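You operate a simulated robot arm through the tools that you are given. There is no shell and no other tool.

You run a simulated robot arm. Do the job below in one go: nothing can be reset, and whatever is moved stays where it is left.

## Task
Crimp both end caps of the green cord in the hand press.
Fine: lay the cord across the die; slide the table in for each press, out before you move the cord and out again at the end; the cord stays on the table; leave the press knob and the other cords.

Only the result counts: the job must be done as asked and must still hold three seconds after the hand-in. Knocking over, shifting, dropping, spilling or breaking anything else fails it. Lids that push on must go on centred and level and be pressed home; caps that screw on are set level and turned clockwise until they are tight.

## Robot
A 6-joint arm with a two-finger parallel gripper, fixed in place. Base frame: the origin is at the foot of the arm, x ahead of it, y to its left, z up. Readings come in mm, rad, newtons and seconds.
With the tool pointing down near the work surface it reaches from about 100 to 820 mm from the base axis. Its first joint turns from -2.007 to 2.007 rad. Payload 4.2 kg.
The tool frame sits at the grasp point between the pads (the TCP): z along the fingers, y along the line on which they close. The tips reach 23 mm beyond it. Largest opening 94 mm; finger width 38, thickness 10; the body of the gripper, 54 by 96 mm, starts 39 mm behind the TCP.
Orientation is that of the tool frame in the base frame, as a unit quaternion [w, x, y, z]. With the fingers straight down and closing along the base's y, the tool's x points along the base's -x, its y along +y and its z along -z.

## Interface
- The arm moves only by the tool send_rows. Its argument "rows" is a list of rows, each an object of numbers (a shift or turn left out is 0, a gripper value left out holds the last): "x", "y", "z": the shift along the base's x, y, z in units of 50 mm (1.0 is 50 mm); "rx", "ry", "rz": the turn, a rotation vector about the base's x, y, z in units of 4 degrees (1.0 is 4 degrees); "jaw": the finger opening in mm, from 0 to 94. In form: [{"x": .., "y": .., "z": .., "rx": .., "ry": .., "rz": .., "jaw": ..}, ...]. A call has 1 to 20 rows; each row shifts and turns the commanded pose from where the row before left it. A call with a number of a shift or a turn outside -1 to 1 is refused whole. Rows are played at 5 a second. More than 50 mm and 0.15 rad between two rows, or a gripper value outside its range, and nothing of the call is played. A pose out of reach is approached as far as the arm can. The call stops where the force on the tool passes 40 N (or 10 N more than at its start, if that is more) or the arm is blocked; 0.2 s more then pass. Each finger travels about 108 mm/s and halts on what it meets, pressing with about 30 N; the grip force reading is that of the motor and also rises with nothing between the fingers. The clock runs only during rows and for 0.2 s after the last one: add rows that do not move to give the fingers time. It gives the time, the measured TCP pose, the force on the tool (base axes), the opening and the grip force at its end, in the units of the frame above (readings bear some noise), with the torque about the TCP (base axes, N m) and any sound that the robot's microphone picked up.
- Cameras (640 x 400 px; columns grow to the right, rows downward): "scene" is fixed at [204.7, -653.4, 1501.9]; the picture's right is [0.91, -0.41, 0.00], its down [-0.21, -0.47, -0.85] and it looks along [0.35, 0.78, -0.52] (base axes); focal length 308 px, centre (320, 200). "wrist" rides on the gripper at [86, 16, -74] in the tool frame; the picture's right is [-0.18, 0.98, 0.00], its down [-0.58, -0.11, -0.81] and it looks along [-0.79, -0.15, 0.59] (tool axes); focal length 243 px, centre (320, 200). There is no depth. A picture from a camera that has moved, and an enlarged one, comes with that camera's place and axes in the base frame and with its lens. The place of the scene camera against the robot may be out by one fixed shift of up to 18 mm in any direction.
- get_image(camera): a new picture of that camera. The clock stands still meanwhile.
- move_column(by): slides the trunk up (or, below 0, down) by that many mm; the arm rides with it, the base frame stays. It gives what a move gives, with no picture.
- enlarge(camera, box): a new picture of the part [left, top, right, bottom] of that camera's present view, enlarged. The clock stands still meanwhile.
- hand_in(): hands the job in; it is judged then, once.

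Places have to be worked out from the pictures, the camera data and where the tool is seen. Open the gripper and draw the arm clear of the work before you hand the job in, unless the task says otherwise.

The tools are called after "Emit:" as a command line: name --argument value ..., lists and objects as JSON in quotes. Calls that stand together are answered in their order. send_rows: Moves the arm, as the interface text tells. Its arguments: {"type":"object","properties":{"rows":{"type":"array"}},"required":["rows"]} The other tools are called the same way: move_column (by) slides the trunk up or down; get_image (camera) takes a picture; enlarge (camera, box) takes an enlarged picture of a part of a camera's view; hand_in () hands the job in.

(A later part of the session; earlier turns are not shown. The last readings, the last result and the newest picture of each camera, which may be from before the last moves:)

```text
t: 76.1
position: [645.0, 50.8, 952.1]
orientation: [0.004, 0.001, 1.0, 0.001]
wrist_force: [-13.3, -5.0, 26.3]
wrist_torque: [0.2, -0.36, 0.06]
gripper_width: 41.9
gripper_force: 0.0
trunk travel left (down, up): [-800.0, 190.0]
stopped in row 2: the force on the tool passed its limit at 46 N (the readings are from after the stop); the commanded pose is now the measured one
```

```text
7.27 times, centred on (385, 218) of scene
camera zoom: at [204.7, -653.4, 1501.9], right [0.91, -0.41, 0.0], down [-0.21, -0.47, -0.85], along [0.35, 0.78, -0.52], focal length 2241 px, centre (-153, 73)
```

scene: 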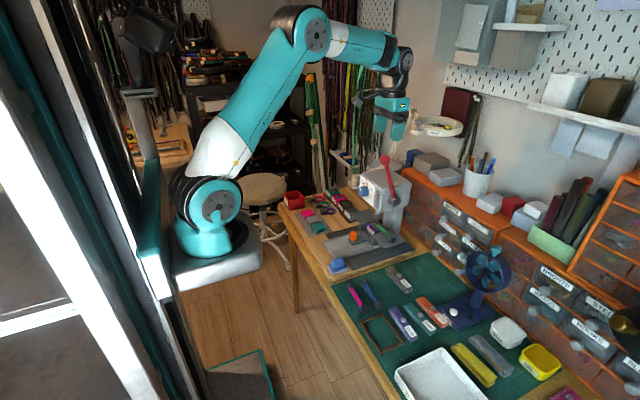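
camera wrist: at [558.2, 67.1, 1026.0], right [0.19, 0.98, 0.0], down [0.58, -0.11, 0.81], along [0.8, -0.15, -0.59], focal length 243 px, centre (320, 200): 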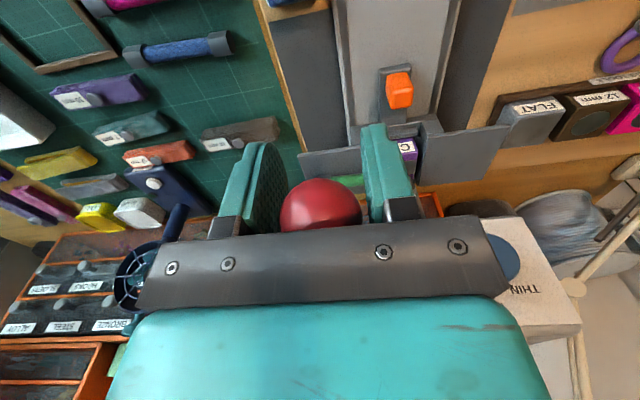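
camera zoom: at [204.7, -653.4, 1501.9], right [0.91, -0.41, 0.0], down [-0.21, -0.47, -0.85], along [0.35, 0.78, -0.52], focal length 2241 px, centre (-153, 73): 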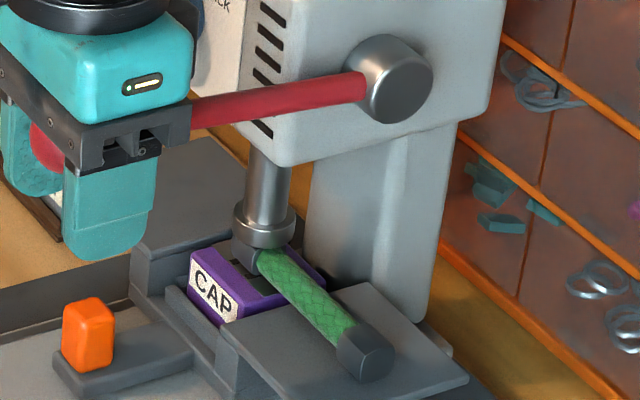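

End of stroke is confirmed (no further travel at 46 N). I now let the lever rise, retracing the arc with the ball caged under the palm.

Emit:
send_rows --rows '[{"x": 0.008, "z": 0.2}, {"x": 0.024, "z": 0.234}, {"x": 0.042, "z": 0.232}, {"x": 0.056, "z": 0.228}, {"x": 0.072, "z": 0.224}, {"x": 0.09, "z": 0.216}, {}]'

Emit:
enlarge --camera "scene" --box '[325, 160, 425, 250]'

Emit:
get_image --camera "wrist"

```text
t: 77.7
position: [658.8, 51.1, 1016.5]
orientation: [0.003, 0.001, 1.0, 0.001]
wrist_force: [1.5, 0.9, 4.4]
wrist_torque: [-0.02, 0.04, -0.01]
gripper_width: 42.0
gripper_force: 0.1
trunk travel left (down, up): [-800.0, 190.0]
```

```text
4.44 times, centred on (375, 205) of scene
camera zoom: at [204.7, -653.4, 1501.9], right [0.91, -0.41, 0.0], down [-0.21, -0.47, -0.85], along [0.35, 0.78, -0.52], focal length 1370 px, centre (76, 178)
```

zoom: 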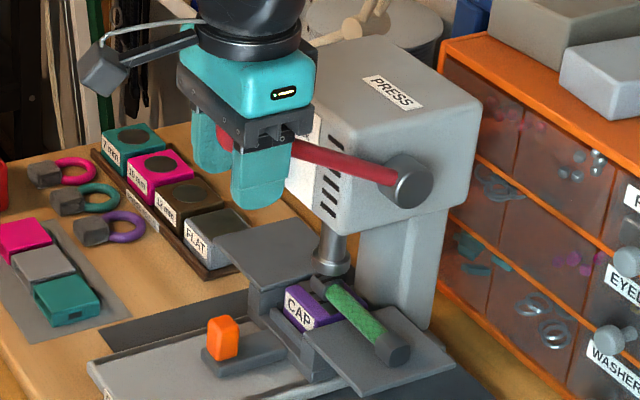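

```text
taken
camera wrist: at [573.5, 66.6, 1091.3], right [0.19, 0.98, 0.0], down [0.58, -0.11, 0.81], along [0.8, -0.15, -0.59], focal length 243 px, centre (320, 200)
```

wrist: 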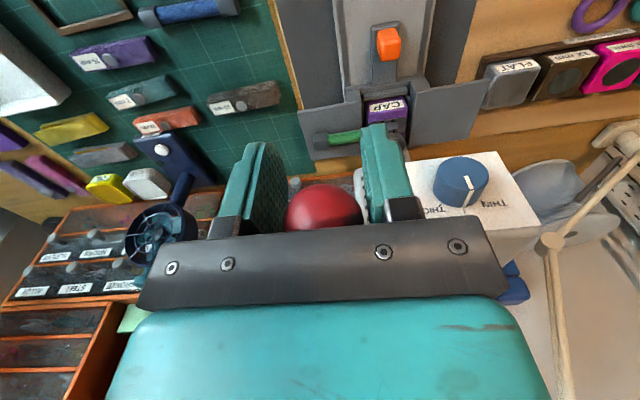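

The lever springs back following the palm. I keep retracing up to the rest position.

Emit:
send_rows --rows '[{"x": 0.102, "z": 0.212}, {"x": 0.118, "z": 0.204}, {"x": 0.13, "z": 0.194}, {"x": 0.146, "z": 0.186}, {"x": 0.156, "z": 0.174}, {"x": 0.17, "z": 0.164}, {"x": 0.18, "z": 0.15}, {"x": 0.19, "z": 0.138}, {"x": 0.198, "z": 0.124}, {"x": 0.208, "z": 0.112}, {"x": 0.216, "z": 0.12}, {"x": 0.1, "z": 0.15}, {"z": 0.3}, {"z": 0.5}, {}]'

Emit:
enlarge --camera "scene" --box '[325, 110, 445, 250]'

Emit:
get_image --camera "wrist"

```text
t: 80.9
position: [756.4, 52.0, 1154.5]
orientation: [0.004, 0.001, 1.0, 0.002]
wrist_force: [0.6, -0.6, 0.3]
wrist_torque: [-0.02, -0.04, 0.0]
gripper_width: 42.0
gripper_force: 0.0
trunk travel left (down, up): [-800.0, 190.0]
```

```text
2.86 times, centred on (385, 180) of scene
camera zoom: at [204.7, -653.4, 1501.9], right [0.91, -0.41, 0.0], down [-0.21, -0.47, -0.85], along [0.35, 0.78, -0.52], focal length 880 px, centre (134, 257)
```

zoom: 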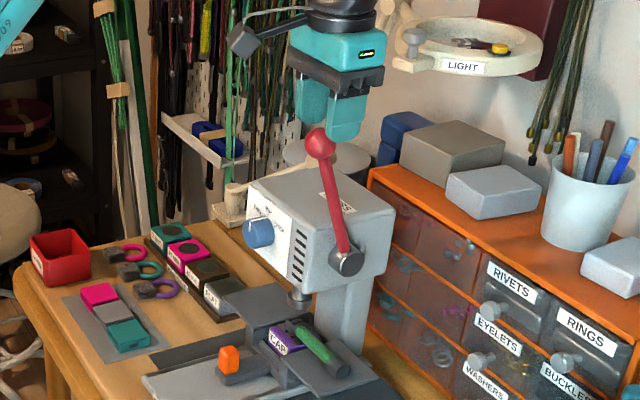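

```text
taken
camera wrist: at [670.8, 67.6, 1229.1], right [0.19, 0.98, 0.0], down [0.58, -0.11, 0.81], along [0.8, -0.15, -0.59], focal length 243 px, centre (320, 200)
```

wrist: 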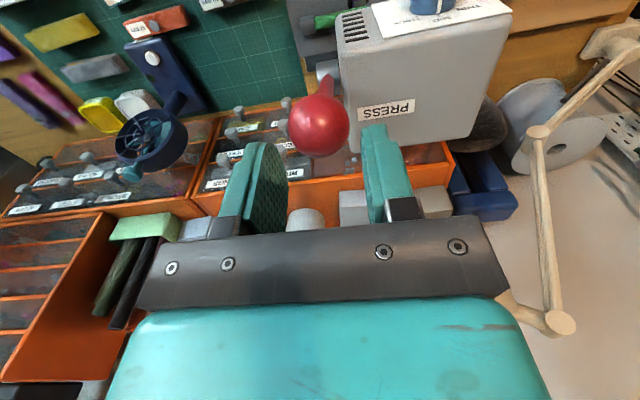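

The lever is back at rest. I back away to the earlier spot (≈612, 121, 1218), re-level the hand, and inspect the crimped cap.

Emit:
send_rows --rows '[{"z": 0.6, "rx": -0.0}, {"x": -0.5, "z": 0.5}, {"x": -0.6, "y": 0.3}, {"x": -0.6, "y": 0.4}, {"x": -0.6, "y": 0.4}, {"x": -0.55, "y": 0.3}, {}]'

Emit:
enlarge --camera "wrist" --box '[250, 20, 420, 140]'

Emit:
enlarge --camera "scene" --box '[345, 205, 405, 250]'

```text
t: 82.5
position: [613.5, 121.1, 1206.7]
orientation: [0.004, 0.002, 1.0, 0.001]
wrist_force: [-0.2, -0.2, 0.0]
wrist_torque: [0.03, -0.05, 0.02]
gripper_width: 41.9
gripper_force: 0.1
trunk travel left (down, up): [-800.0, 190.0]
```

```text
3.33 times, centred on (335, 80) of wrist
camera zoom: at [527.5, 137.2, 1280.5], right [0.19, 0.98, 0.0], down [0.58, -0.11, 0.81], along [0.8, -0.15, -0.59], focal length 809 px, centre (270, 600)
```

zoom: 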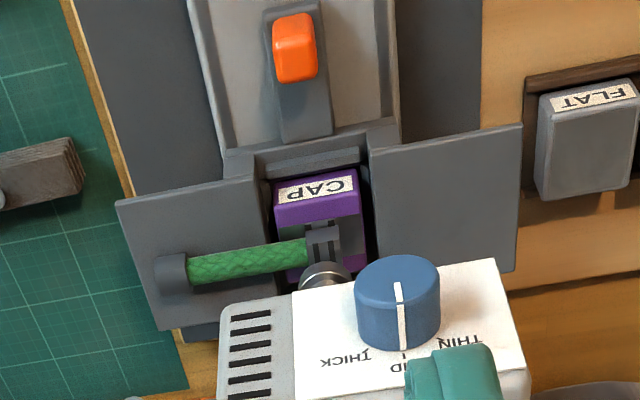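

```text
8.89 times, centred on (375, 228) of scene
camera zoom: at [204.7, -653.4, 1501.9], right [0.91, -0.41, 0.0], down [-0.21, -0.47, -0.85], along [0.35, 0.78, -0.52], focal length 2739 px, centre (-169, -44)
```

zoom: 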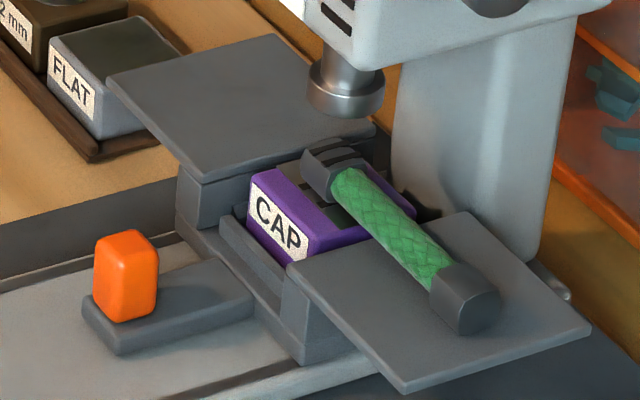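

The cap shows two clear crimp dents, and the ram is up. I lower the trunk again, re-grip the orange handle and pull the table out.

Emit:
move_column --by -330

Emit:
send_rows --rows '[{"ry": 0.11, "x": 0.5, "jaw": 42}, {"x": 0.5}, {"x": 0.4}, {}]'

Emit:
get_image --camera "wrist"

Emit:
enlarge --camera "scene" --box '[310, 150, 430, 250]'

```text
t: 85.8
position: [614.4, 121.5, 877.2]
orientation: [0.003, 0.001, 1.0, 0.001]
wrist_force: [0.1, 0.2, 0.3]
wrist_torque: [0.03, 0.01, -0.01]
gripper_width: 42.2
gripper_force: 0.0
trunk travel left (down, up): [-470.0, 520.0]
```

```text
t: 86.8
position: [681.9, 120.5, 876.3]
orientation: [-0.001, 0.001, 1.0, 0.002]
wrist_force: [-0.5, 0.9, -0.5]
wrist_torque: [-0.01, 0.02, 0.02]
gripper_width: 42.1
gripper_force: 0.1
trunk travel left (down, up): [-470.0, 520.0]
```

```text
taken
camera wrist: at [596.4, 136.9, 951.4], right [0.19, 0.98, 0.0], down [0.58, -0.11, 0.81], along [0.79, -0.15, -0.59], focal length 243 px, centre (320, 200)
```

wrist: 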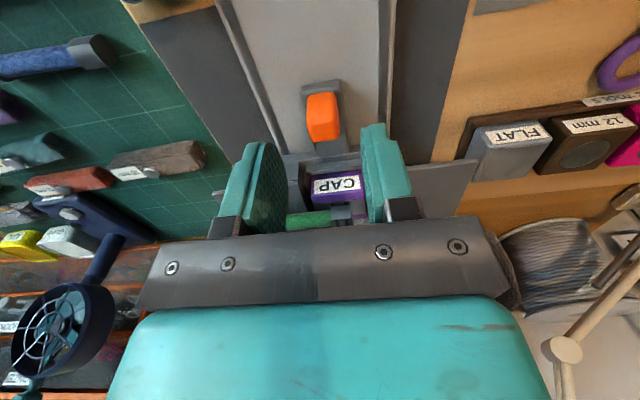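

```text
4.00 times, centred on (370, 200) of scene
camera zoom: at [204.7, -653.4, 1501.9], right [0.91, -0.41, 0.0], down [-0.21, -0.47, -0.85], along [0.35, 0.78, -0.52], focal length 1232 px, centre (120, 200)
```

zoom: 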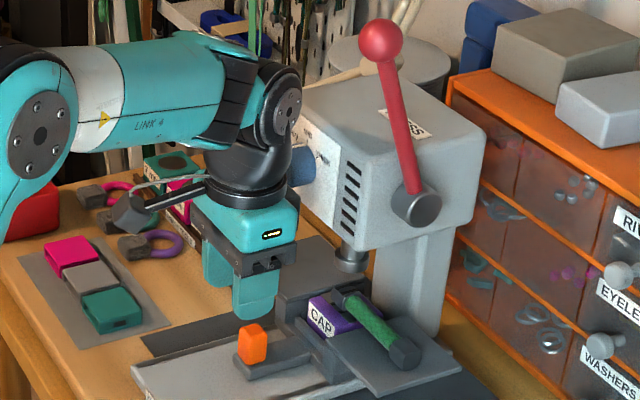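

Handle at x≈699; I descend behind-centre at x≈686 and grip it.

Emit:
send_rows --rows '[{"x": 0.07, "z": -0.4}, {"z": -0.5}, {"z": -0.34}, {"jaw": 30}, {"jaw": 12}, {}, {}, {}]'

Emit:
enlarge --camera "scene" --box '[310, 170, 420, 260]'

```text
t: 88.6
position: [685.6, 120.2, 815.5]
orientation: [-0.001, 0.001, 1.0, 0.002]
wrist_force: [0.0, -4.3, -0.8]
wrist_torque: [-0.4, -0.42, 0.54]
gripper_width: 21.6
gripper_force: 44.9
trunk travel left (down, up): [-470.0, 520.0]
```

```text
4.44 times, centred on (365, 215) of scene
camera zoom: at [204.7, -653.4, 1501.9], right [0.91, -0.41, 0.0], down [-0.21, -0.47, -0.85], along [0.35, 0.78, -0.52], focal length 1370 px, centre (120, 133)
```

zoom: 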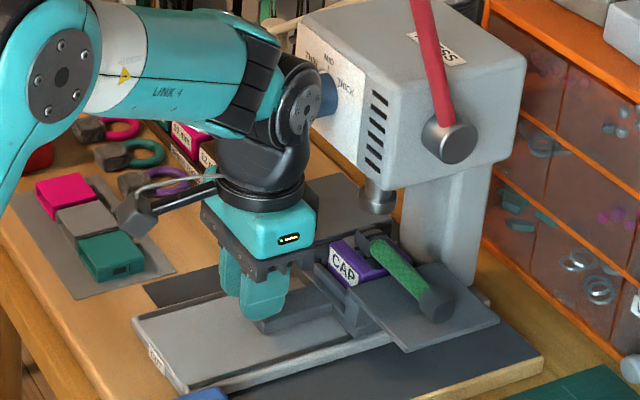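

Gripped. I pull the table out about 118 mm gently, then creep to the stop.

Emit:
send_rows --rows '[{"x": -0.05}, {"x": -0.1}, {"x": -0.15}, {"x": -0.2}, {"x": -0.2}, {"x": -0.2}, {"x": -0.2}, {"x": -0.2}, {"x": -0.2}, {"x": -0.2}, {"x": -0.2}, {"x": -0.2}, {"x": -0.15}, {"x": -0.1}, {"x": -0.05}, {}]'

Emit:
send_rows --rows '[{"x": -0.06}, {"x": -0.06}, {"x": -0.06}, {}]'

Emit:
enlarge --camera "scene" --box '[300, 180, 410, 270]'

```text
t: 90.8
position: [605.3, 120.0, 816.0]
orientation: [0.0, 0.005, 1.0, 0.0]
wrist_force: [0.5, -19.6, 14.8]
wrist_torque: [-0.51, 0.35, 0.57]
gripper_width: 22.1
gripper_force: 45.2
trunk travel left (down, up): [-470.0, 520.0]
stopped in row 11: the force on the tool passed its limit at 41 N (the readings are from after the stop); the commanded pose is now the measured one
```

```text
t: 91.7
position: [595.3, 121.2, 815.7]
orientation: [0.001, 0.005, 1.0, -0.002]
wrist_force: [0.0, -23.3, 12.6]
wrist_torque: [-0.21, -0.02, 0.53]
gripper_width: 21.8
gripper_force: 45.0
trunk travel left (down, up): [-470.0, 520.0]
stopped in row 4: the force on the tool passed its limit at 41 N (the readings are from after the stop); the commanded pose is now the measured one
```

```text
4.44 times, centred on (355, 225) of scene
camera zoom: at [204.7, -653.4, 1501.9], right [0.91, -0.41, 0.0], down [-0.21, -0.47, -0.85], along [0.35, 0.78, -0.52], focal length 1370 px, centre (164, 89)
```

zoom: 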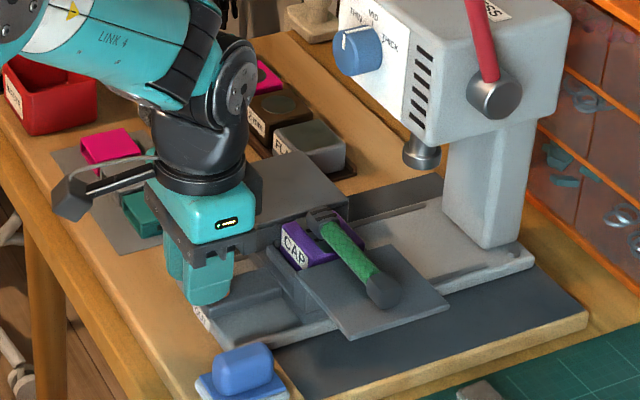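

Side load (−y) has built up because of slight path drift. I relax it by shifting −y/+z a little, then continue pulling in smaller steps.

Emit:
send_rows --rows '[{"y": -0.03, "z": 0.016}, {}]'

Emit:
send_rows --rows '[{"x": -0.1}, {"x": -0.1}, {"x": -0.1}, {"x": -0.1}, {}]'

```text
t: 92.3
position: [595.5, 119.9, 814.3]
orientation: [0.001, 0.004, 1.0, 0.0]
wrist_force: [1.6, -17.7, 6.3]
wrist_torque: [-0.21, -0.35, 0.16]
gripper_width: 22.2
gripper_force: 45.0
trunk travel left (down, up): [-470.0, 520.0]
```

```text
t: 93.5
position: [574.7, 120.1, 816.0]
orientation: [-0.001, 0.006, 1.0, -0.002]
wrist_force: [1.0, -33.6, 2.4]
wrist_torque: [0.31, 0.17, 0.3]
gripper_width: 21.7
gripper_force: 44.8
trunk travel left (down, up): [-470.0, 520.0]
```

Still −33 N sideways: the commanded pose is offset in +y and slightly yawed. I correct both before finishing.

Emit:
send_rows --rows '[{"y": -0.05, "rz": 0.15}, {}]'

Emit:
get_image --camera "wrist"

```text
t: 94.1
position: [575.8, 118.9, 814.2]
orientation: [-0.001, -0.002, 1.0, 0.0]
wrist_force: [-2.5, -15.0, -7.9]
wrist_torque: [-0.26, 0.56, -0.83]
gripper_width: 21.8
gripper_force: 44.9
trunk travel left (down, up): [-470.0, 520.0]
```

```text
taken
camera wrist: at [489.8, 135.6, 889.4], right [0.18, 0.98, 0.0], down [0.58, -0.11, 0.81], along [0.79, -0.15, -0.59], focal length 243 px, centre (320, 200)
```

wrist: 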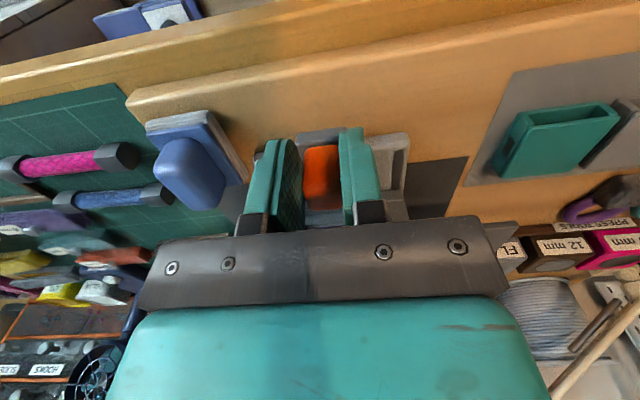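

Load halved. I finish the pull to the out stop with a slight −y bias.

Emit:
send_rows --rows '[{"y": -0.02, "x": -0.06}, {"x": -0.08, "y": -0.005}, {"x": -0.08, "y": -0.005}, {"x": -0.06}, {}]'

Emit:
send_rows --rows '[{"x": -0.05}, {"x": -0.05}, {}]'

Emit:
enlarge --camera "scene" --box '[300, 180, 410, 270]'

```text
t: 95.3
position: [562.9, 120.2, 814.6]
orientation: [0.0, -0.004, 1.0, 0.001]
wrist_force: [1.3, 34.1, -15.8]
wrist_torque: [-0.02, -0.08, -0.07]
gripper_width: 21.8
gripper_force: 44.8
trunk travel left (down, up): [-470.0, 520.0]
```

```text
t: 96.1
position: [556.3, 119.1, 814.8]
orientation: [0.001, -0.004, 1.0, 0.002]
wrist_force: [2.4, 45.1, 1.5]
wrist_torque: [-0.14, -0.1, 0.19]
gripper_width: 21.6
gripper_force: 45.4
trunk travel left (down, up): [-470.0, 520.0]
```

```text
4.44 times, centred on (355, 225) of scene
camera zoom: at [204.7, -653.4, 1501.9], right [0.91, -0.41, 0.0], down [-0.21, -0.47, -0.85], along [0.35, 0.78, -0.52], focal length 1370 px, centre (164, 89)
```

zoom: 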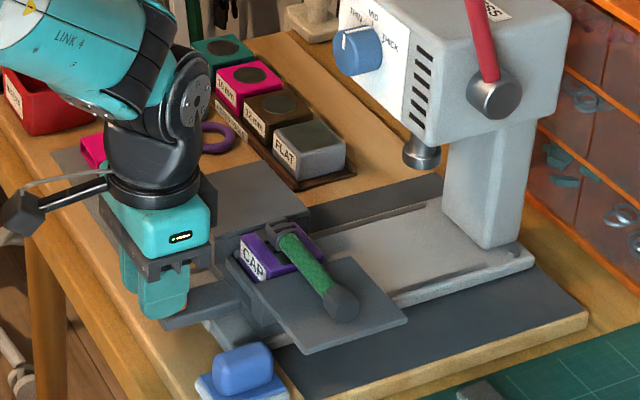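

I'm at about the original out position; now the side load is +45 N, so I relax +y and then feel for the out stop.

Emit:
send_rows --rows '[{"y": 0.05}, {}]'

Emit:
send_rows --rows '[{"x": -0.03}, {"x": -0.03}, {}]'

```text
t: 96.7
position: [558.0, 119.2, 815.6]
orientation: [0.001, -0.003, 1.0, 0.0]
wrist_force: [0.9, 23.3, 8.4]
wrist_torque: [0.61, -0.57, 0.11]
gripper_width: 21.9
gripper_force: 44.7
trunk travel left (down, up): [-470.0, 520.0]
```

```text
t: 97.5
position: [553.8, 119.5, 815.2]
orientation: [0.002, -0.002, 1.0, 0.001]
wrist_force: [16.5, 27.8, 8.4]
wrist_torque: [-0.21, 0.77, -0.01]
gripper_width: 21.7
gripper_force: 44.4
trunk travel left (down, up): [-470.0, 520.0]
```

The out stop is felt (16 N in +x). I relax, release the handle and rise.

Emit:
send_rows --rows '[{"x": 0.02, "y": 0.04}, {"jaw": 34}, {}, {}, {"z": 0.4}, {"z": 0.8}, {"z": 0.8}, {}]'

Emit:
get_image --camera "wrist"

Emit:
enlarge --camera "wrist" --box '[230, 50, 430, 180]'

Emit:
enlarge --camera "scene" --box '[310, 200, 400, 265]'

```text
t: 99.3
position: [554.9, 120.1, 913.3]
orientation: [0.001, -0.003, 1.0, 0.0]
wrist_force: [0.4, -0.2, 0.3]
wrist_torque: [0.02, -0.02, 0.04]
gripper_width: 34.3
gripper_force: 0.1
trunk travel left (down, up): [-470.0, 520.0]
```

```text
taken
camera wrist: at [469.5, 136.2, 987.0], right [0.18, 0.98, 0.0], down [0.58, -0.11, 0.81], along [0.79, -0.15, -0.59], focal length 243 px, centre (320, 200)
```

wrist: 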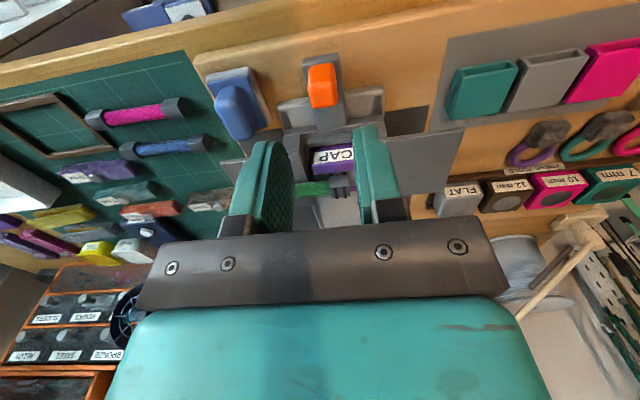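

```text
3.08 times, centred on (330, 115) of wrist
camera zoom: at [469.5, 136.2, 987.0], right [0.18, 0.98, 0.0], down [0.58, -0.11, 0.81], along [0.79, -0.15, -0.59], focal length 746 px, centre (289, 462)
```

zoom: 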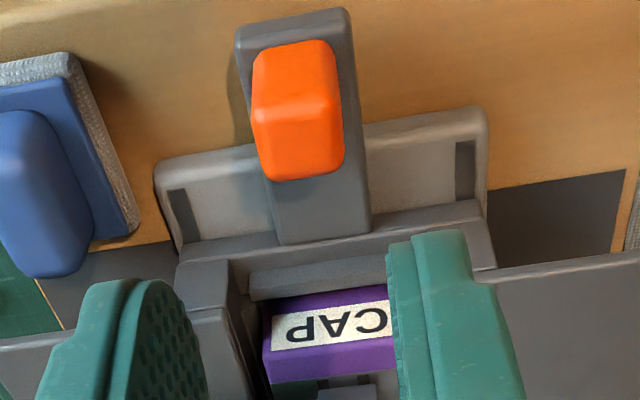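

```text
6.15 times, centred on (355, 232) of scene
camera zoom: at [204.7, -653.4, 1501.9], right [0.91, -0.41, 0.0], down [-0.21, -0.47, -0.85], along [0.35, 0.78, -0.52], focal length 1896 px, centre (105, 0)
```

zoom: 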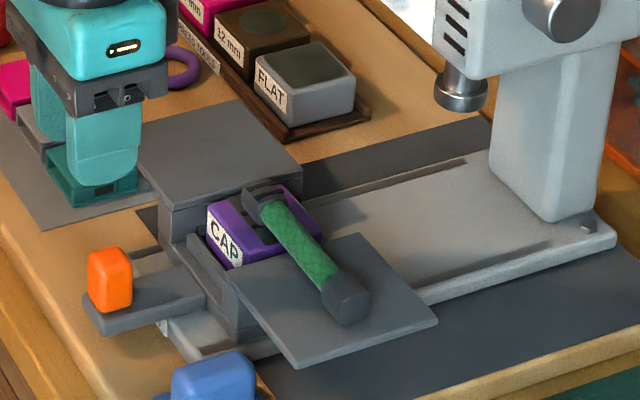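

Table is back out with the cord in place. I turn the hand 90° again and go above the cord's middle for the second placement.

Emit:
send_rows --rows '[{"z": 0.8, "rz": 1}, {"rz": 1}, {"rz": 1}, {"rz": 1}, {"rz": 1}, {"rz": 1}, {"rz": 1}, {"rz": 1}, {"rz": 1}, {"rz": 1}, {"rz": 1}, {"rz": 1}]'

Emit:
send_rows --rows '[{"rz": 1}, {"rz": 1}, {"rz": 1}, {"rz": 1}, {"rz": 1}, {"rz": 1}, {"rz": 1}, {"rz": 1}, {"rz": 1}, {"rz": 1}, {"rz": 0.5, "y": -0.5}, {"y": -0.5, "x": 0.5}, {"x": 0.6}, {"x": 0.6}, {"x": 0.58, "jaw": 28}, {}, {}]'

Emit:
get_image --camera "wrist"

Emit:
get_image --camera "scene"

```text
t: 101.9
position: [554.3, 121.4, 954.5]
orientation: [0.0, -0.408, 0.913, 0.0]
wrist_force: [-0.6, -0.3, 0.1]
wrist_torque: [0.01, 0.02, -0.03]
gripper_width: 34.2
gripper_force: 0.1
trunk travel left (down, up): [-470.0, 520.0]
```

```text
t: 105.5
position: [669.0, 74.5, 955.8]
orientation: [0.0, 0.709, -0.706, 0.0]
wrist_force: [0.7, 1.0, 0.4]
wrist_torque: [0.04, -0.04, 0.03]
gripper_width: 27.9
gripper_force: 0.0
trunk travel left (down, up): [-470.0, 520.0]
```

```text
taken
camera wrist: at [652.9, -13.1, 1029.4], right [-0.98, 0.18, 0.0], down [0.11, 0.58, 0.81], along [0.15, 0.79, -0.59], focal length 243 px, centre (320, 200)
```

wrist: 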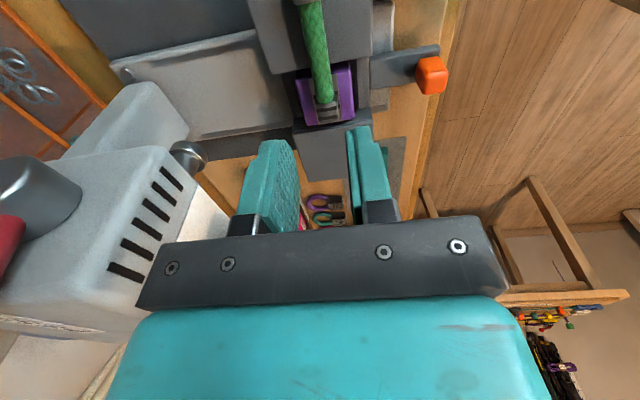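

```text
taken
```

scene: 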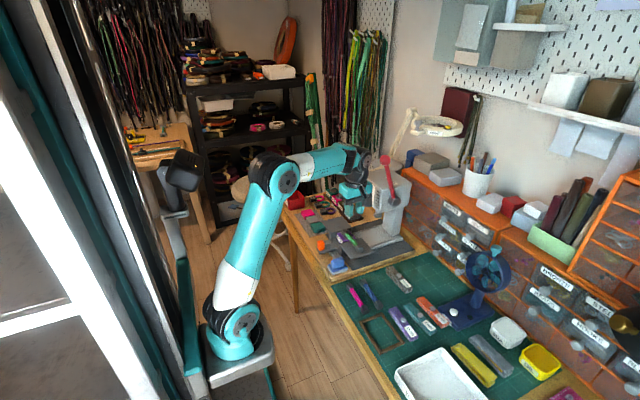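

I enlarge to measure the cord's position and skew and the die from here.

Emit:
enlarge --camera "wrist" --box '[250, 0, 410, 130]'

```text
3.08 times, centred on (330, 65) of wrist
camera zoom: at [652.9, -13.1, 1029.4], right [-0.98, 0.18, 0.0], down [0.11, 0.58, 0.81], along [0.15, 0.79, -0.59], focal length 746 px, centre (289, 615)
```

zoom: 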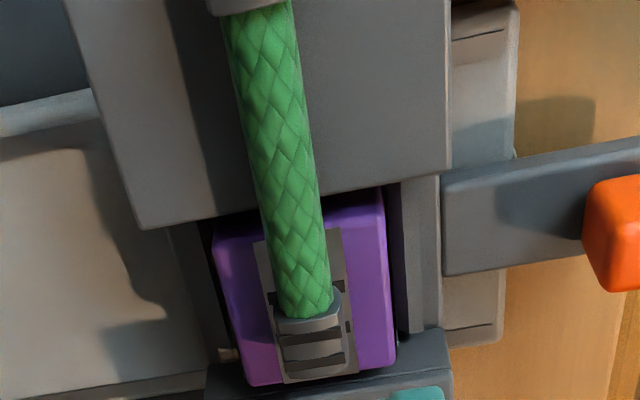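

The crimp dents are centred at y≈121.4, exactly the die centre; the −y cap centre is at y≈24.5, so a +97 mm shift is needed. I descend toward the cord's middle.

Emit:
send_rows --rows '[{"x": 0.03, "y": -0.008, "z": -0.6}, {"z": -0.7}, {"z": -0.5}, {"z": -0.2}, {}]'

Emit:
enlarge --camera "wrist" --box '[230, 20, 420, 225]'

Emit:
enlarge --camera "scene" --box '[325, 200, 405, 260]'

```text
t: 106.7
position: [671.3, 70.1, 854.2]
orientation: [0.001, 0.708, -0.706, 0.0]
wrist_force: [0.5, 0.1, -0.3]
wrist_torque: [-0.02, 0.0, -0.02]
gripper_width: 28.0
gripper_force: 0.1
trunk travel left (down, up): [-470.0, 520.0]
```

```text
1.95 times, centred on (325, 122) of wrist
camera zoom: at [655.9, -16.5, 929.0], right [-0.98, 0.18, 0.0], down [0.11, 0.58, 0.81], along [0.15, 0.79, -0.59], focal length 473 px, centre (310, 351)
```

zoom: 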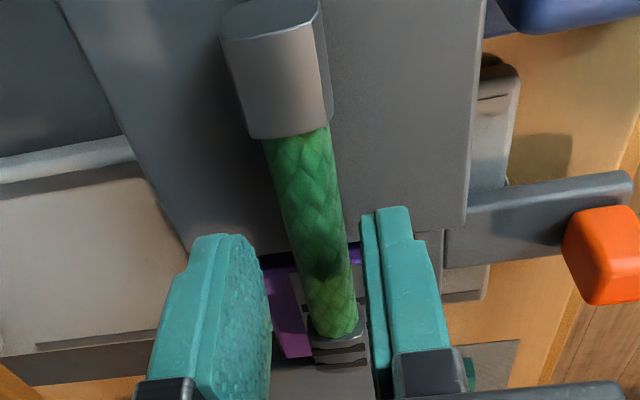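

```text
6.67 times, centred on (365, 230) of scene
camera zoom: at [204.7, -653.4, 1501.9], right [0.91, -0.41, 0.0], down [-0.21, -0.47, -0.85], along [0.35, 0.78, -0.52], focal length 2054 px, centre (20, 0)
```

zoom: 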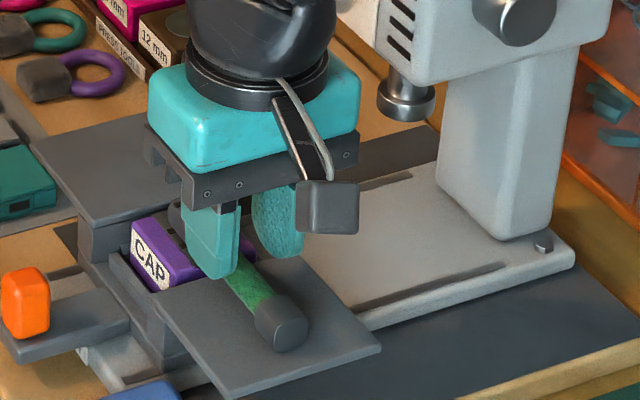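

TCP sits at about (671.9, 69.5); I correct by +3 mm in y and −0.8 mm in x, lower to just above the wing, and grip.

Emit:
send_rows --rows '[{"x": -0.016, "y": 0.06}, {"z": -0.15}, {"z": -0.16}, {}, {}]'

Emit:
enlarge --camera "wrist" --box '[230, 20, 420, 225]'

```text
t: 107.9
position: [670.7, 71.8, 840.5]
orientation: [0.0, 0.708, -0.706, 0.0]
wrist_force: [0.4, 0.5, 0.2]
wrist_torque: [0.02, 0.0, -0.01]
gripper_width: 28.1
gripper_force: 0.0
trunk travel left (down, up): [-470.0, 520.0]
```

```text
1.95 times, centred on (325, 122) of wrist
camera zoom: at [655.1, -13.5, 914.6], right [-0.98, 0.18, 0.0], down [0.11, 0.58, 0.81], along [0.15, 0.79, -0.59], focal length 473 px, centre (310, 351)
```

zoom: 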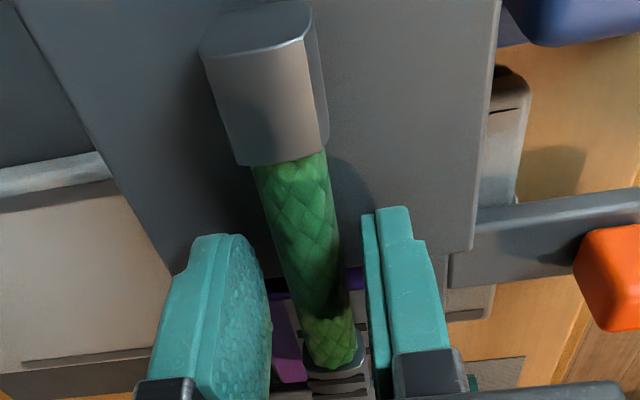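

Well centred. I lower 3 mm more, close, and lift.

Emit:
send_rows --rows '[{"z": -0.06}, {"jaw": 20}, {"jaw": 8}, {}, {}, {"z": 0.1}, {"z": 0.4}, {"z": 0.4}, {}]'

Emit:
enlarge --camera "wrist" --box '[230, 20, 420, 225]'

Emit:
enlarge --camera "scene" --box '[325, 190, 405, 260]'

```text
t: 109.9
position: [669.0, 74.8, 884.6]
orientation: [0.0, 0.708, -0.706, 0.0]
wrist_force: [-0.8, 0.9, -0.7]
wrist_torque: [0.02, -0.02, -0.02]
gripper_width: 14.8
gripper_force: 30.3
trunk travel left (down, up): [-470.0, 520.0]
```

```text
1.95 times, centred on (325, 122) of wrist
camera zoom: at [654.1, -12.3, 958.3], right [-0.98, 0.18, 0.0], down [0.11, 0.58, 0.81], along [0.15, 0.79, -0.59], focal length 473 px, centre (310, 351)
```

zoom: 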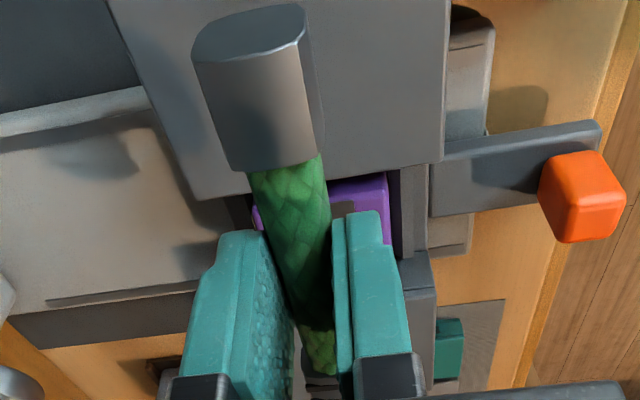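

```text
5.71 times, centred on (365, 225) of scene
camera zoom: at [204.7, -653.4, 1501.9], right [0.91, -0.41, 0.0], down [-0.21, -0.47, -0.85], along [0.35, 0.78, -0.52], focal length 1761 px, centre (63, 57)
```

zoom: 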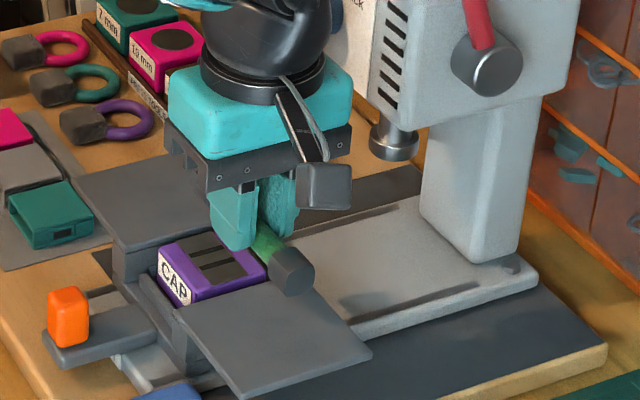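

The −y cap centre is ~48 mm behind the TCP. I carry the cord +96 mm in y (margin to the press knob is ~20 mm), stopping above the die.

Emit:
send_rows --rows '[{"y": 0.4}, {"y": 0.5}, {"y": 0.5}, {"y": 0.4}, {"y": 0.12}, {"z": -0.3}, {}, {}]'

Emit:
get_image --camera "wrist"

Emit:
enlarge --camera "wrist" --box '[230, 10, 420, 200]'

Emit:
enlarge --camera "scene" --box '[310, 180, 410, 260]'

```text
t: 111.7
position: [669.9, 171.3, 867.3]
orientation: [0.0, 0.708, -0.706, 0.0]
wrist_force: [-0.6, -0.4, -0.2]
wrist_torque: [-0.03, -0.03, 0.01]
gripper_width: 14.6
gripper_force: 30.0
trunk travel left (down, up): [-470.0, 520.0]
```

```text
taken
camera wrist: at [654.4, 84.3, 941.3], right [-0.98, 0.18, 0.0], down [0.11, 0.58, 0.81], along [0.15, 0.79, -0.59], focal length 243 px, centre (320, 200)
```

wrist: 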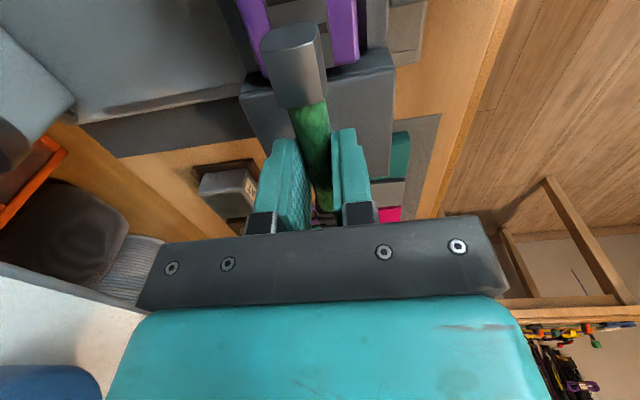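

```text
2.11 times, centred on (325, 105) of wrist
camera zoom: at [654.4, 84.3, 941.3], right [-0.98, 0.18, 0.0], down [0.11, 0.58, 0.81], along [0.15, 0.79, -0.59], focal length 511 px, centre (310, 400)
```

zoom: 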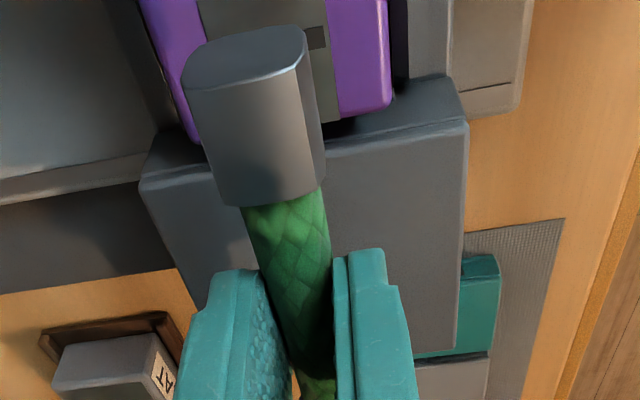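

```text
5.00 times, centred on (360, 220) of scene
camera zoom: at [204.7, -653.4, 1501.9], right [0.91, -0.41, 0.0], down [-0.21, -0.47, -0.85], along [0.35, 0.78, -0.52], focal length 1541 px, centre (120, 100)
```

zoom: 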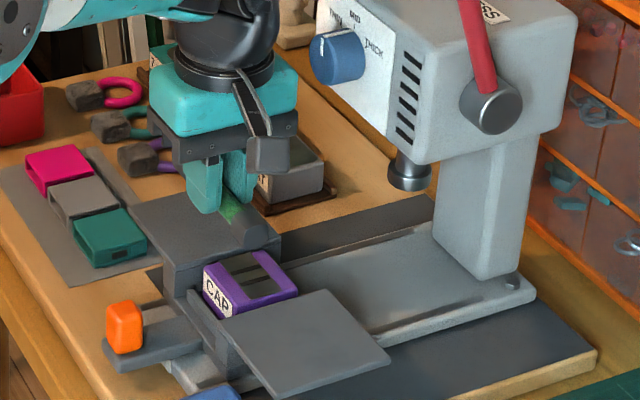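

Alignment is good: cap centre ≈122 in y, cord x≈670 over the groove. I lower to just above the resting height.

Emit:
send_rows --rows '[{"z": -0.25}, {"z": -0.2}, {"z": -0.06}, {}]'

Emit:
send_rows --rows '[{"z": -0.03}, {}]'

Emit:
enlarge --camera "scene" --box '[320, 195, 400, 260]'

Emit:
enlarge --camera "wrist" --box '[230, 10, 420, 200]'

```text
t: 112.7
position: [669.7, 170.7, 842.9]
orientation: [0.0, 0.708, -0.706, 0.0]
wrist_force: [0.2, 0.3, -0.9]
wrist_torque: [-0.01, -0.01, -0.02]
gripper_width: 14.9
gripper_force: 30.5
trunk travel left (down, up): [-470.0, 520.0]
```

```text
t: 113.3
position: [669.5, 169.4, 840.3]
orientation: [0.0, 0.709, -0.706, 0.0]
wrist_force: [-0.1, -0.6, 0.1]
wrist_torque: [0.0, 0.02, -0.01]
gripper_width: 14.8
gripper_force: 29.7
trunk travel left (down, up): [-470.0, 520.0]
```

```text
6.15 times, centred on (360, 228) of scene
camera zoom: at [204.7, -653.4, 1501.9], right [0.91, -0.41, 0.0], down [-0.21, -0.47, -0.85], along [0.35, 0.78, -0.52], focal length 1896 px, centre (74, 31)
```

zoom: 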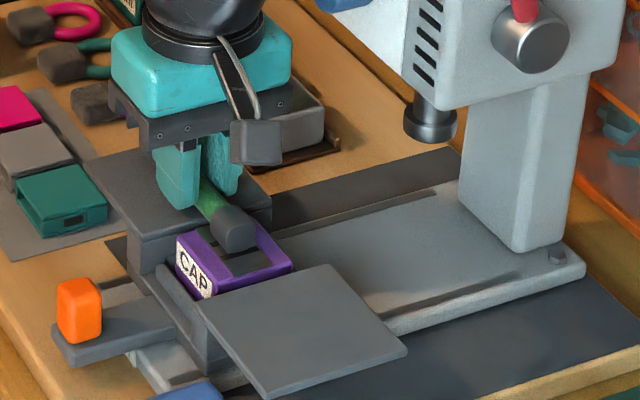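

```text
2.11 times, centred on (325, 105) of wrist
camera zoom: at [654.8, 82.6, 914.4], right [-0.98, 0.18, 0.0], down [0.11, 0.58, 0.81], along [0.15, 0.79, -0.59], focal length 511 px, centre (310, 400)
```

zoom: 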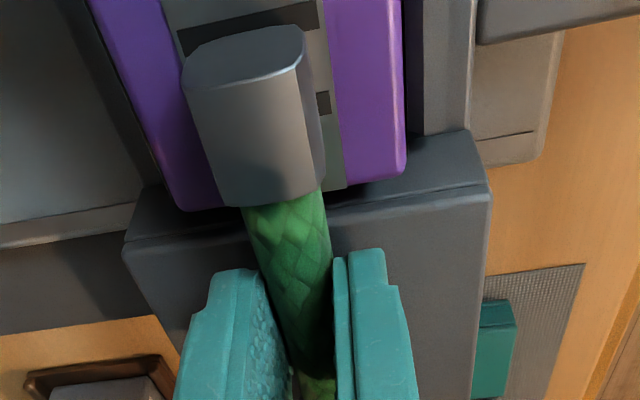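

Cap spans y≈111.5–131, with die bars at ≈113 and 127, so it's centred within ~1 mm. I lower the last few mm to contact and release.

Emit:
send_rows --rows '[{"z": -0.03, "y": -0.015}, {"z": -0.02}, {}]'

```text
t: 114.1
position: [669.9, 167.2, 837.5]
orientation: [-0.001, 0.708, -0.707, -0.001]
wrist_force: [-0.3, -0.1, 9.0]
wrist_torque: [-0.51, 0.05, 0.01]
gripper_width: 14.7
gripper_force: 29.5
trunk travel left (down, up): [-470.0, 520.0]
```

The −y cap is now seated on the die (contact ~57 mm behind the TCP). I release slowly.

Emit:
send_rows --rows '[{"jaw": 19}, {"jaw": 26}, {}, {}]'

Emit:
enlarge --camera "wrist" --box '[230, 10, 420, 220]'

Emit:
enlarge --camera "scene" --box '[320, 195, 400, 260]'

```text
t: 115.1
position: [670.6, 170.0, 837.6]
orientation: [0.0, 0.708, -0.706, 0.0]
wrist_force: [-0.1, 0.4, -0.9]
wrist_torque: [0.02, -0.02, -0.01]
gripper_width: 25.8
gripper_force: 0.2
trunk travel left (down, up): [-470.0, 520.0]
```

```text
1.90 times, centred on (325, 115) of wrist
camera zoom: at [654.7, 82.3, 911.5], right [-0.98, 0.18, 0.0], down [0.11, 0.58, 0.81], along [0.15, 0.79, -0.59], focal length 462 px, centre (310, 362)
```

zoom: 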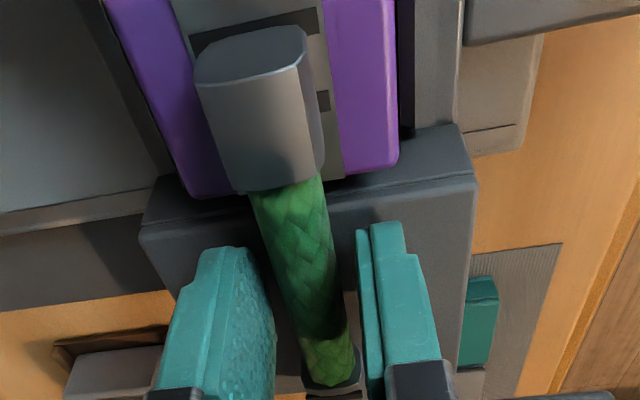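

```text
6.15 times, centred on (360, 228) of scene
camera zoom: at [204.7, -653.4, 1501.9], right [0.91, -0.41, 0.0], down [-0.21, -0.47, -0.85], along [0.35, 0.78, -0.52], focal length 1896 px, centre (74, 31)
```

zoom: 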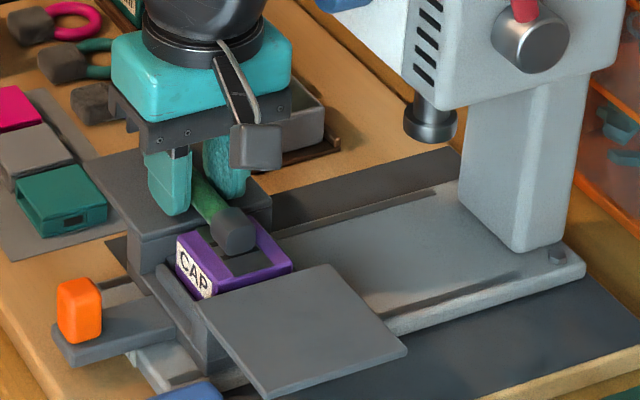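

The cord rests across the die and +y wing with the uncrimped cap centred. I rise, turn the hand back, and return over the handle.

Emit:
send_rows --rows '[{"z": 0.3}, {"z": 0.8}, {"z": 0.8}, {"x": -0.6}, {"x": -0.6, "y": -0.3}, {"x": -0.6, "y": -0.4}, {"x": -0.46, "y": -0.3}, {"rz": -1}, {"rz": -1}, {"rz": -1}, {"rz": -1}, {"rz": -1}, {"rz": -1}, {"rz": -1}, {"rz": -1}, {"rz": -1}]'

Emit:
send_rows --rows '[{"rz": -1}, {"rz": -1}, {"rz": -1}, {"rz": -1}, {"rz": -1}, {"rz": -1}, {"rz": -1}, {"rz": -1}, {"rz": -1}, {"rz": -1}, {"rz": -1}, {"rz": -1}, {"rz": -1}, {"rz": -0.6, "jaw": 50}, {}, {}]'

Emit:
get_image --camera "wrist"

Emit:
enlarge --camera "wrist" --box '[240, 40, 430, 200]'

Emit:
enlarge --camera "scene" --box '[320, 195, 400, 260]'

```text
t: 118.5
position: [557.1, 119.0, 932.0]
orientation: [0.0, -0.454, 0.891, 0.0]
wrist_force: [-0.2, -0.6, 0.2]
wrist_torque: [0.02, 0.02, -0.01]
gripper_width: 26.0
gripper_force: 0.1
trunk travel left (down, up): [-470.0, 520.0]
```

```text
t: 121.9
position: [556.4, 118.0, 932.4]
orientation: [0.0, 0.003, 1.0, 0.0]
wrist_force: [0.3, -0.5, -1.2]
wrist_torque: [0.01, -0.04, 0.03]
gripper_width: 50.0
gripper_force: 0.0
trunk travel left (down, up): [-470.0, 520.0]
```

```text
taken
camera wrist: at [471.1, 134.5, 1006.4], right [0.19, 0.98, 0.0], down [0.58, -0.11, 0.81], along [0.79, -0.15, -0.59], focal length 243 px, centre (320, 200)
```

wrist: 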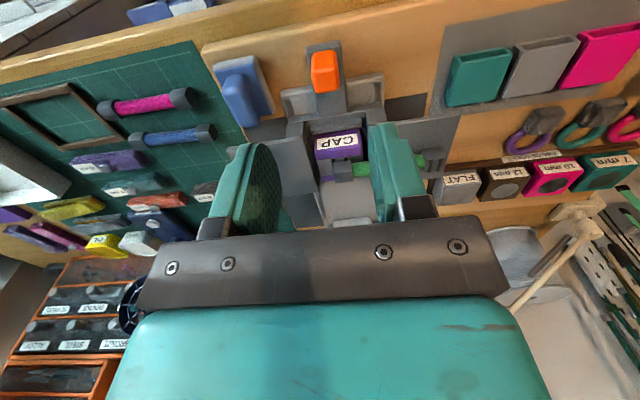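

```text
2.50 times, centred on (335, 120) of wrist
camera zoom: at [471.1, 134.5, 1006.4], right [0.19, 0.98, 0.0], down [0.58, -0.11, 0.81], along [0.79, -0.15, -0.59], focal length 606 px, centre (282, 400)
```

zoom: 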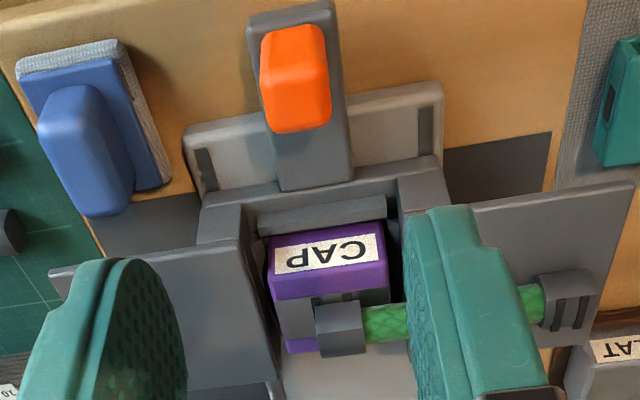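

```text
6.15 times, centred on (360, 228) of scene
camera zoom: at [204.7, -653.4, 1501.9], right [0.91, -0.41, 0.0], down [-0.21, -0.47, -0.85], along [0.35, 0.78, -0.52], focal length 1896 px, centre (74, 31)
```

zoom: 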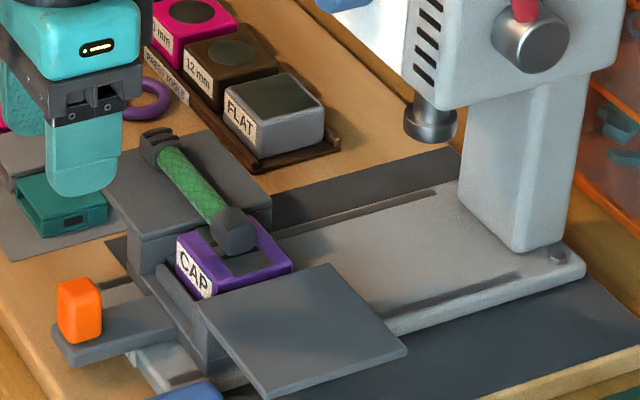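

The second cap is centred on the die. I descend and grip the handle again, slightly behind its centre.

Emit:
send_rows --rows '[{"x": 0.04, "y": 0.034, "rz": 0.085, "z": -0.7}, {"z": -0.8}, {"z": -0.6}, {"z": -0.24}, {}]'

Emit:
get_image --camera "wrist"

```text
t: 123.1
position: [559.2, 119.3, 815.2]
orientation: [0.0, 0.0, 1.0, 0.0]
wrist_force: [0.5, 0.5, -0.6]
wrist_torque: [0.03, -0.03, 0.02]
gripper_width: 50.0
gripper_force: 0.0
trunk travel left (down, up): [-470.0, 520.0]
```

```text
taken
camera wrist: at [473.1, 135.0, 889.8], right [0.18, 0.98, 0.0], down [0.58, -0.11, 0.81], along [0.79, -0.15, -0.59], focal length 243 px, centre (320, 200)
```

wrist: 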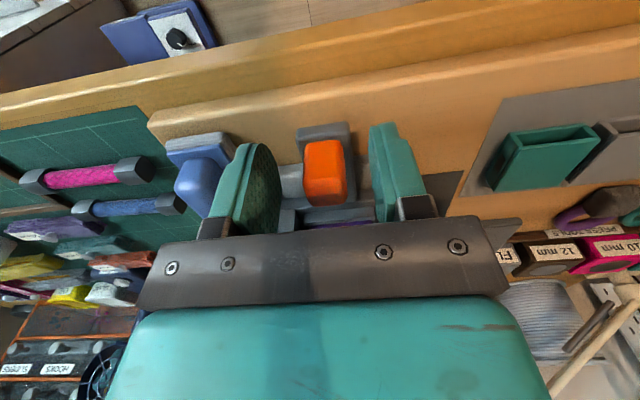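

I nudge +1 mm in y to centre on the knob and close.

Emit:
send_rows --rows '[{"y": 0.02}, {"jaw": 35}, {"jaw": 12}, {}, {}, {}]'

```text
t: 124.5
position: [559.1, 120.5, 816.3]
orientation: [0.0, 0.001, 1.0, -0.001]
wrist_force: [0.5, -4.1, 1.0]
wrist_torque: [0.17, 0.01, -0.46]
gripper_width: 21.9
gripper_force: 45.1
trunk travel left (down, up): [-470.0, 520.0]
```

Gripped with little side load. I slide the table in the first ~60 mm and check forces.

Emit:
send_rows --rows '[{"x": 0.05}, {"x": 0.1}, {"x": 0.15}, {"x": 0.2}, {"x": 0.2}, {"x": 0.2}, {"x": 0.15}, {"x": 0.1}, {"x": 0.05}, {}]'

```text
t: 126.5
position: [618.5, 120.2, 815.3]
orientation: [0.0, 0.003, 1.0, -0.002]
wrist_force: [1.1, -24.3, 10.6]
wrist_torque: [-0.12, 0.04, 0.33]
gripper_width: 22.2
gripper_force: 44.9
trunk travel left (down, up): [-470.0, 520.0]
stopped in row 9: the force on the tool passed its limit at 40 N (the readings are from after the stop); the commanded pose is now the measured one
```

Side load built up again; I relax −y by 1.5 mm and continue in shorter strokes.

Emit:
send_rows --rows '[{"y": -0.03, "rz": 0.08}, {}]'

Emit:
send_rows --rows '[{"x": 0.08}, {"x": 0.12, "y": -0.005}, {"x": 0.15, "y": -0.005}, {"x": 0.12}, {"x": 0.06}, {}]'

Emit:
enlarge --camera "scene" --box '[310, 170, 420, 260]'

```text
t: 127.1
position: [617.6, 119.5, 814.9]
orientation: [0.001, -0.001, 1.0, -0.002]
wrist_force: [0.0, -30.7, 15.8]
wrist_torque: [0.25, 0.58, -0.81]
gripper_width: 21.8
gripper_force: 44.7
trunk travel left (down, up): [-470.0, 520.0]
```

```text
t: 128.5
position: [644.5, 119.6, 816.1]
orientation: [0.001, -0.002, 1.0, -0.001]
wrist_force: [-0.8, -16.0, 20.8]
wrist_torque: [-0.05, 0.06, -0.86]
gripper_width: 21.7
gripper_force: 45.3
trunk travel left (down, up): [-470.0, 520.0]
```

```text
4.44 times, centred on (365, 215) of scene
camera zoom: at [204.7, -653.4, 1501.9], right [0.91, -0.41, 0.0], down [-0.21, -0.47, -0.85], along [0.35, 0.78, -0.52], focal length 1370 px, centre (120, 133)
```

zoom: 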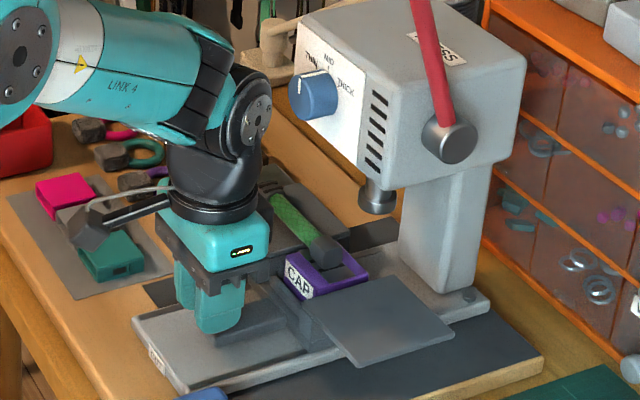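

Good. I relax a bit more and continue the remaining ~43 mm.

Emit:
send_rows --rows '[{"y": -0.02, "z": 0.02}, {"x": 0.08}, {"x": 0.14, "y": -0.003}, {"x": 0.14, "y": -0.003}, {"x": 0.12}, {"x": 0.08}, {"x": 0.05}, {}]'

Emit:
send_rows --rows '[{"x": 0.06}, {"x": 0.06}, {"x": 0.05}, {"x": 0.05}, {"x": 0.05}, {}]'

```text
t: 130.3
position: [675.9, 119.6, 815.6]
orientation: [0.0, -0.004, 1.0, -0.001]
wrist_force: [-1.0, 8.4, -5.0]
wrist_torque: [0.55, 0.28, -0.58]
gripper_width: 21.4
gripper_force: 45.0
trunk travel left (down, up): [-470.0, 520.0]
```

```text
t: 131.7
position: [688.5, 119.9, 814.6]
orientation: [0.0, -0.001, 1.0, -0.002]
wrist_force: [-1.3, 8.3, -10.4]
wrist_torque: [0.57, -0.33, -0.52]
gripper_width: 21.6
gripper_force: 44.7
trunk travel left (down, up): [-470.0, 520.0]
```

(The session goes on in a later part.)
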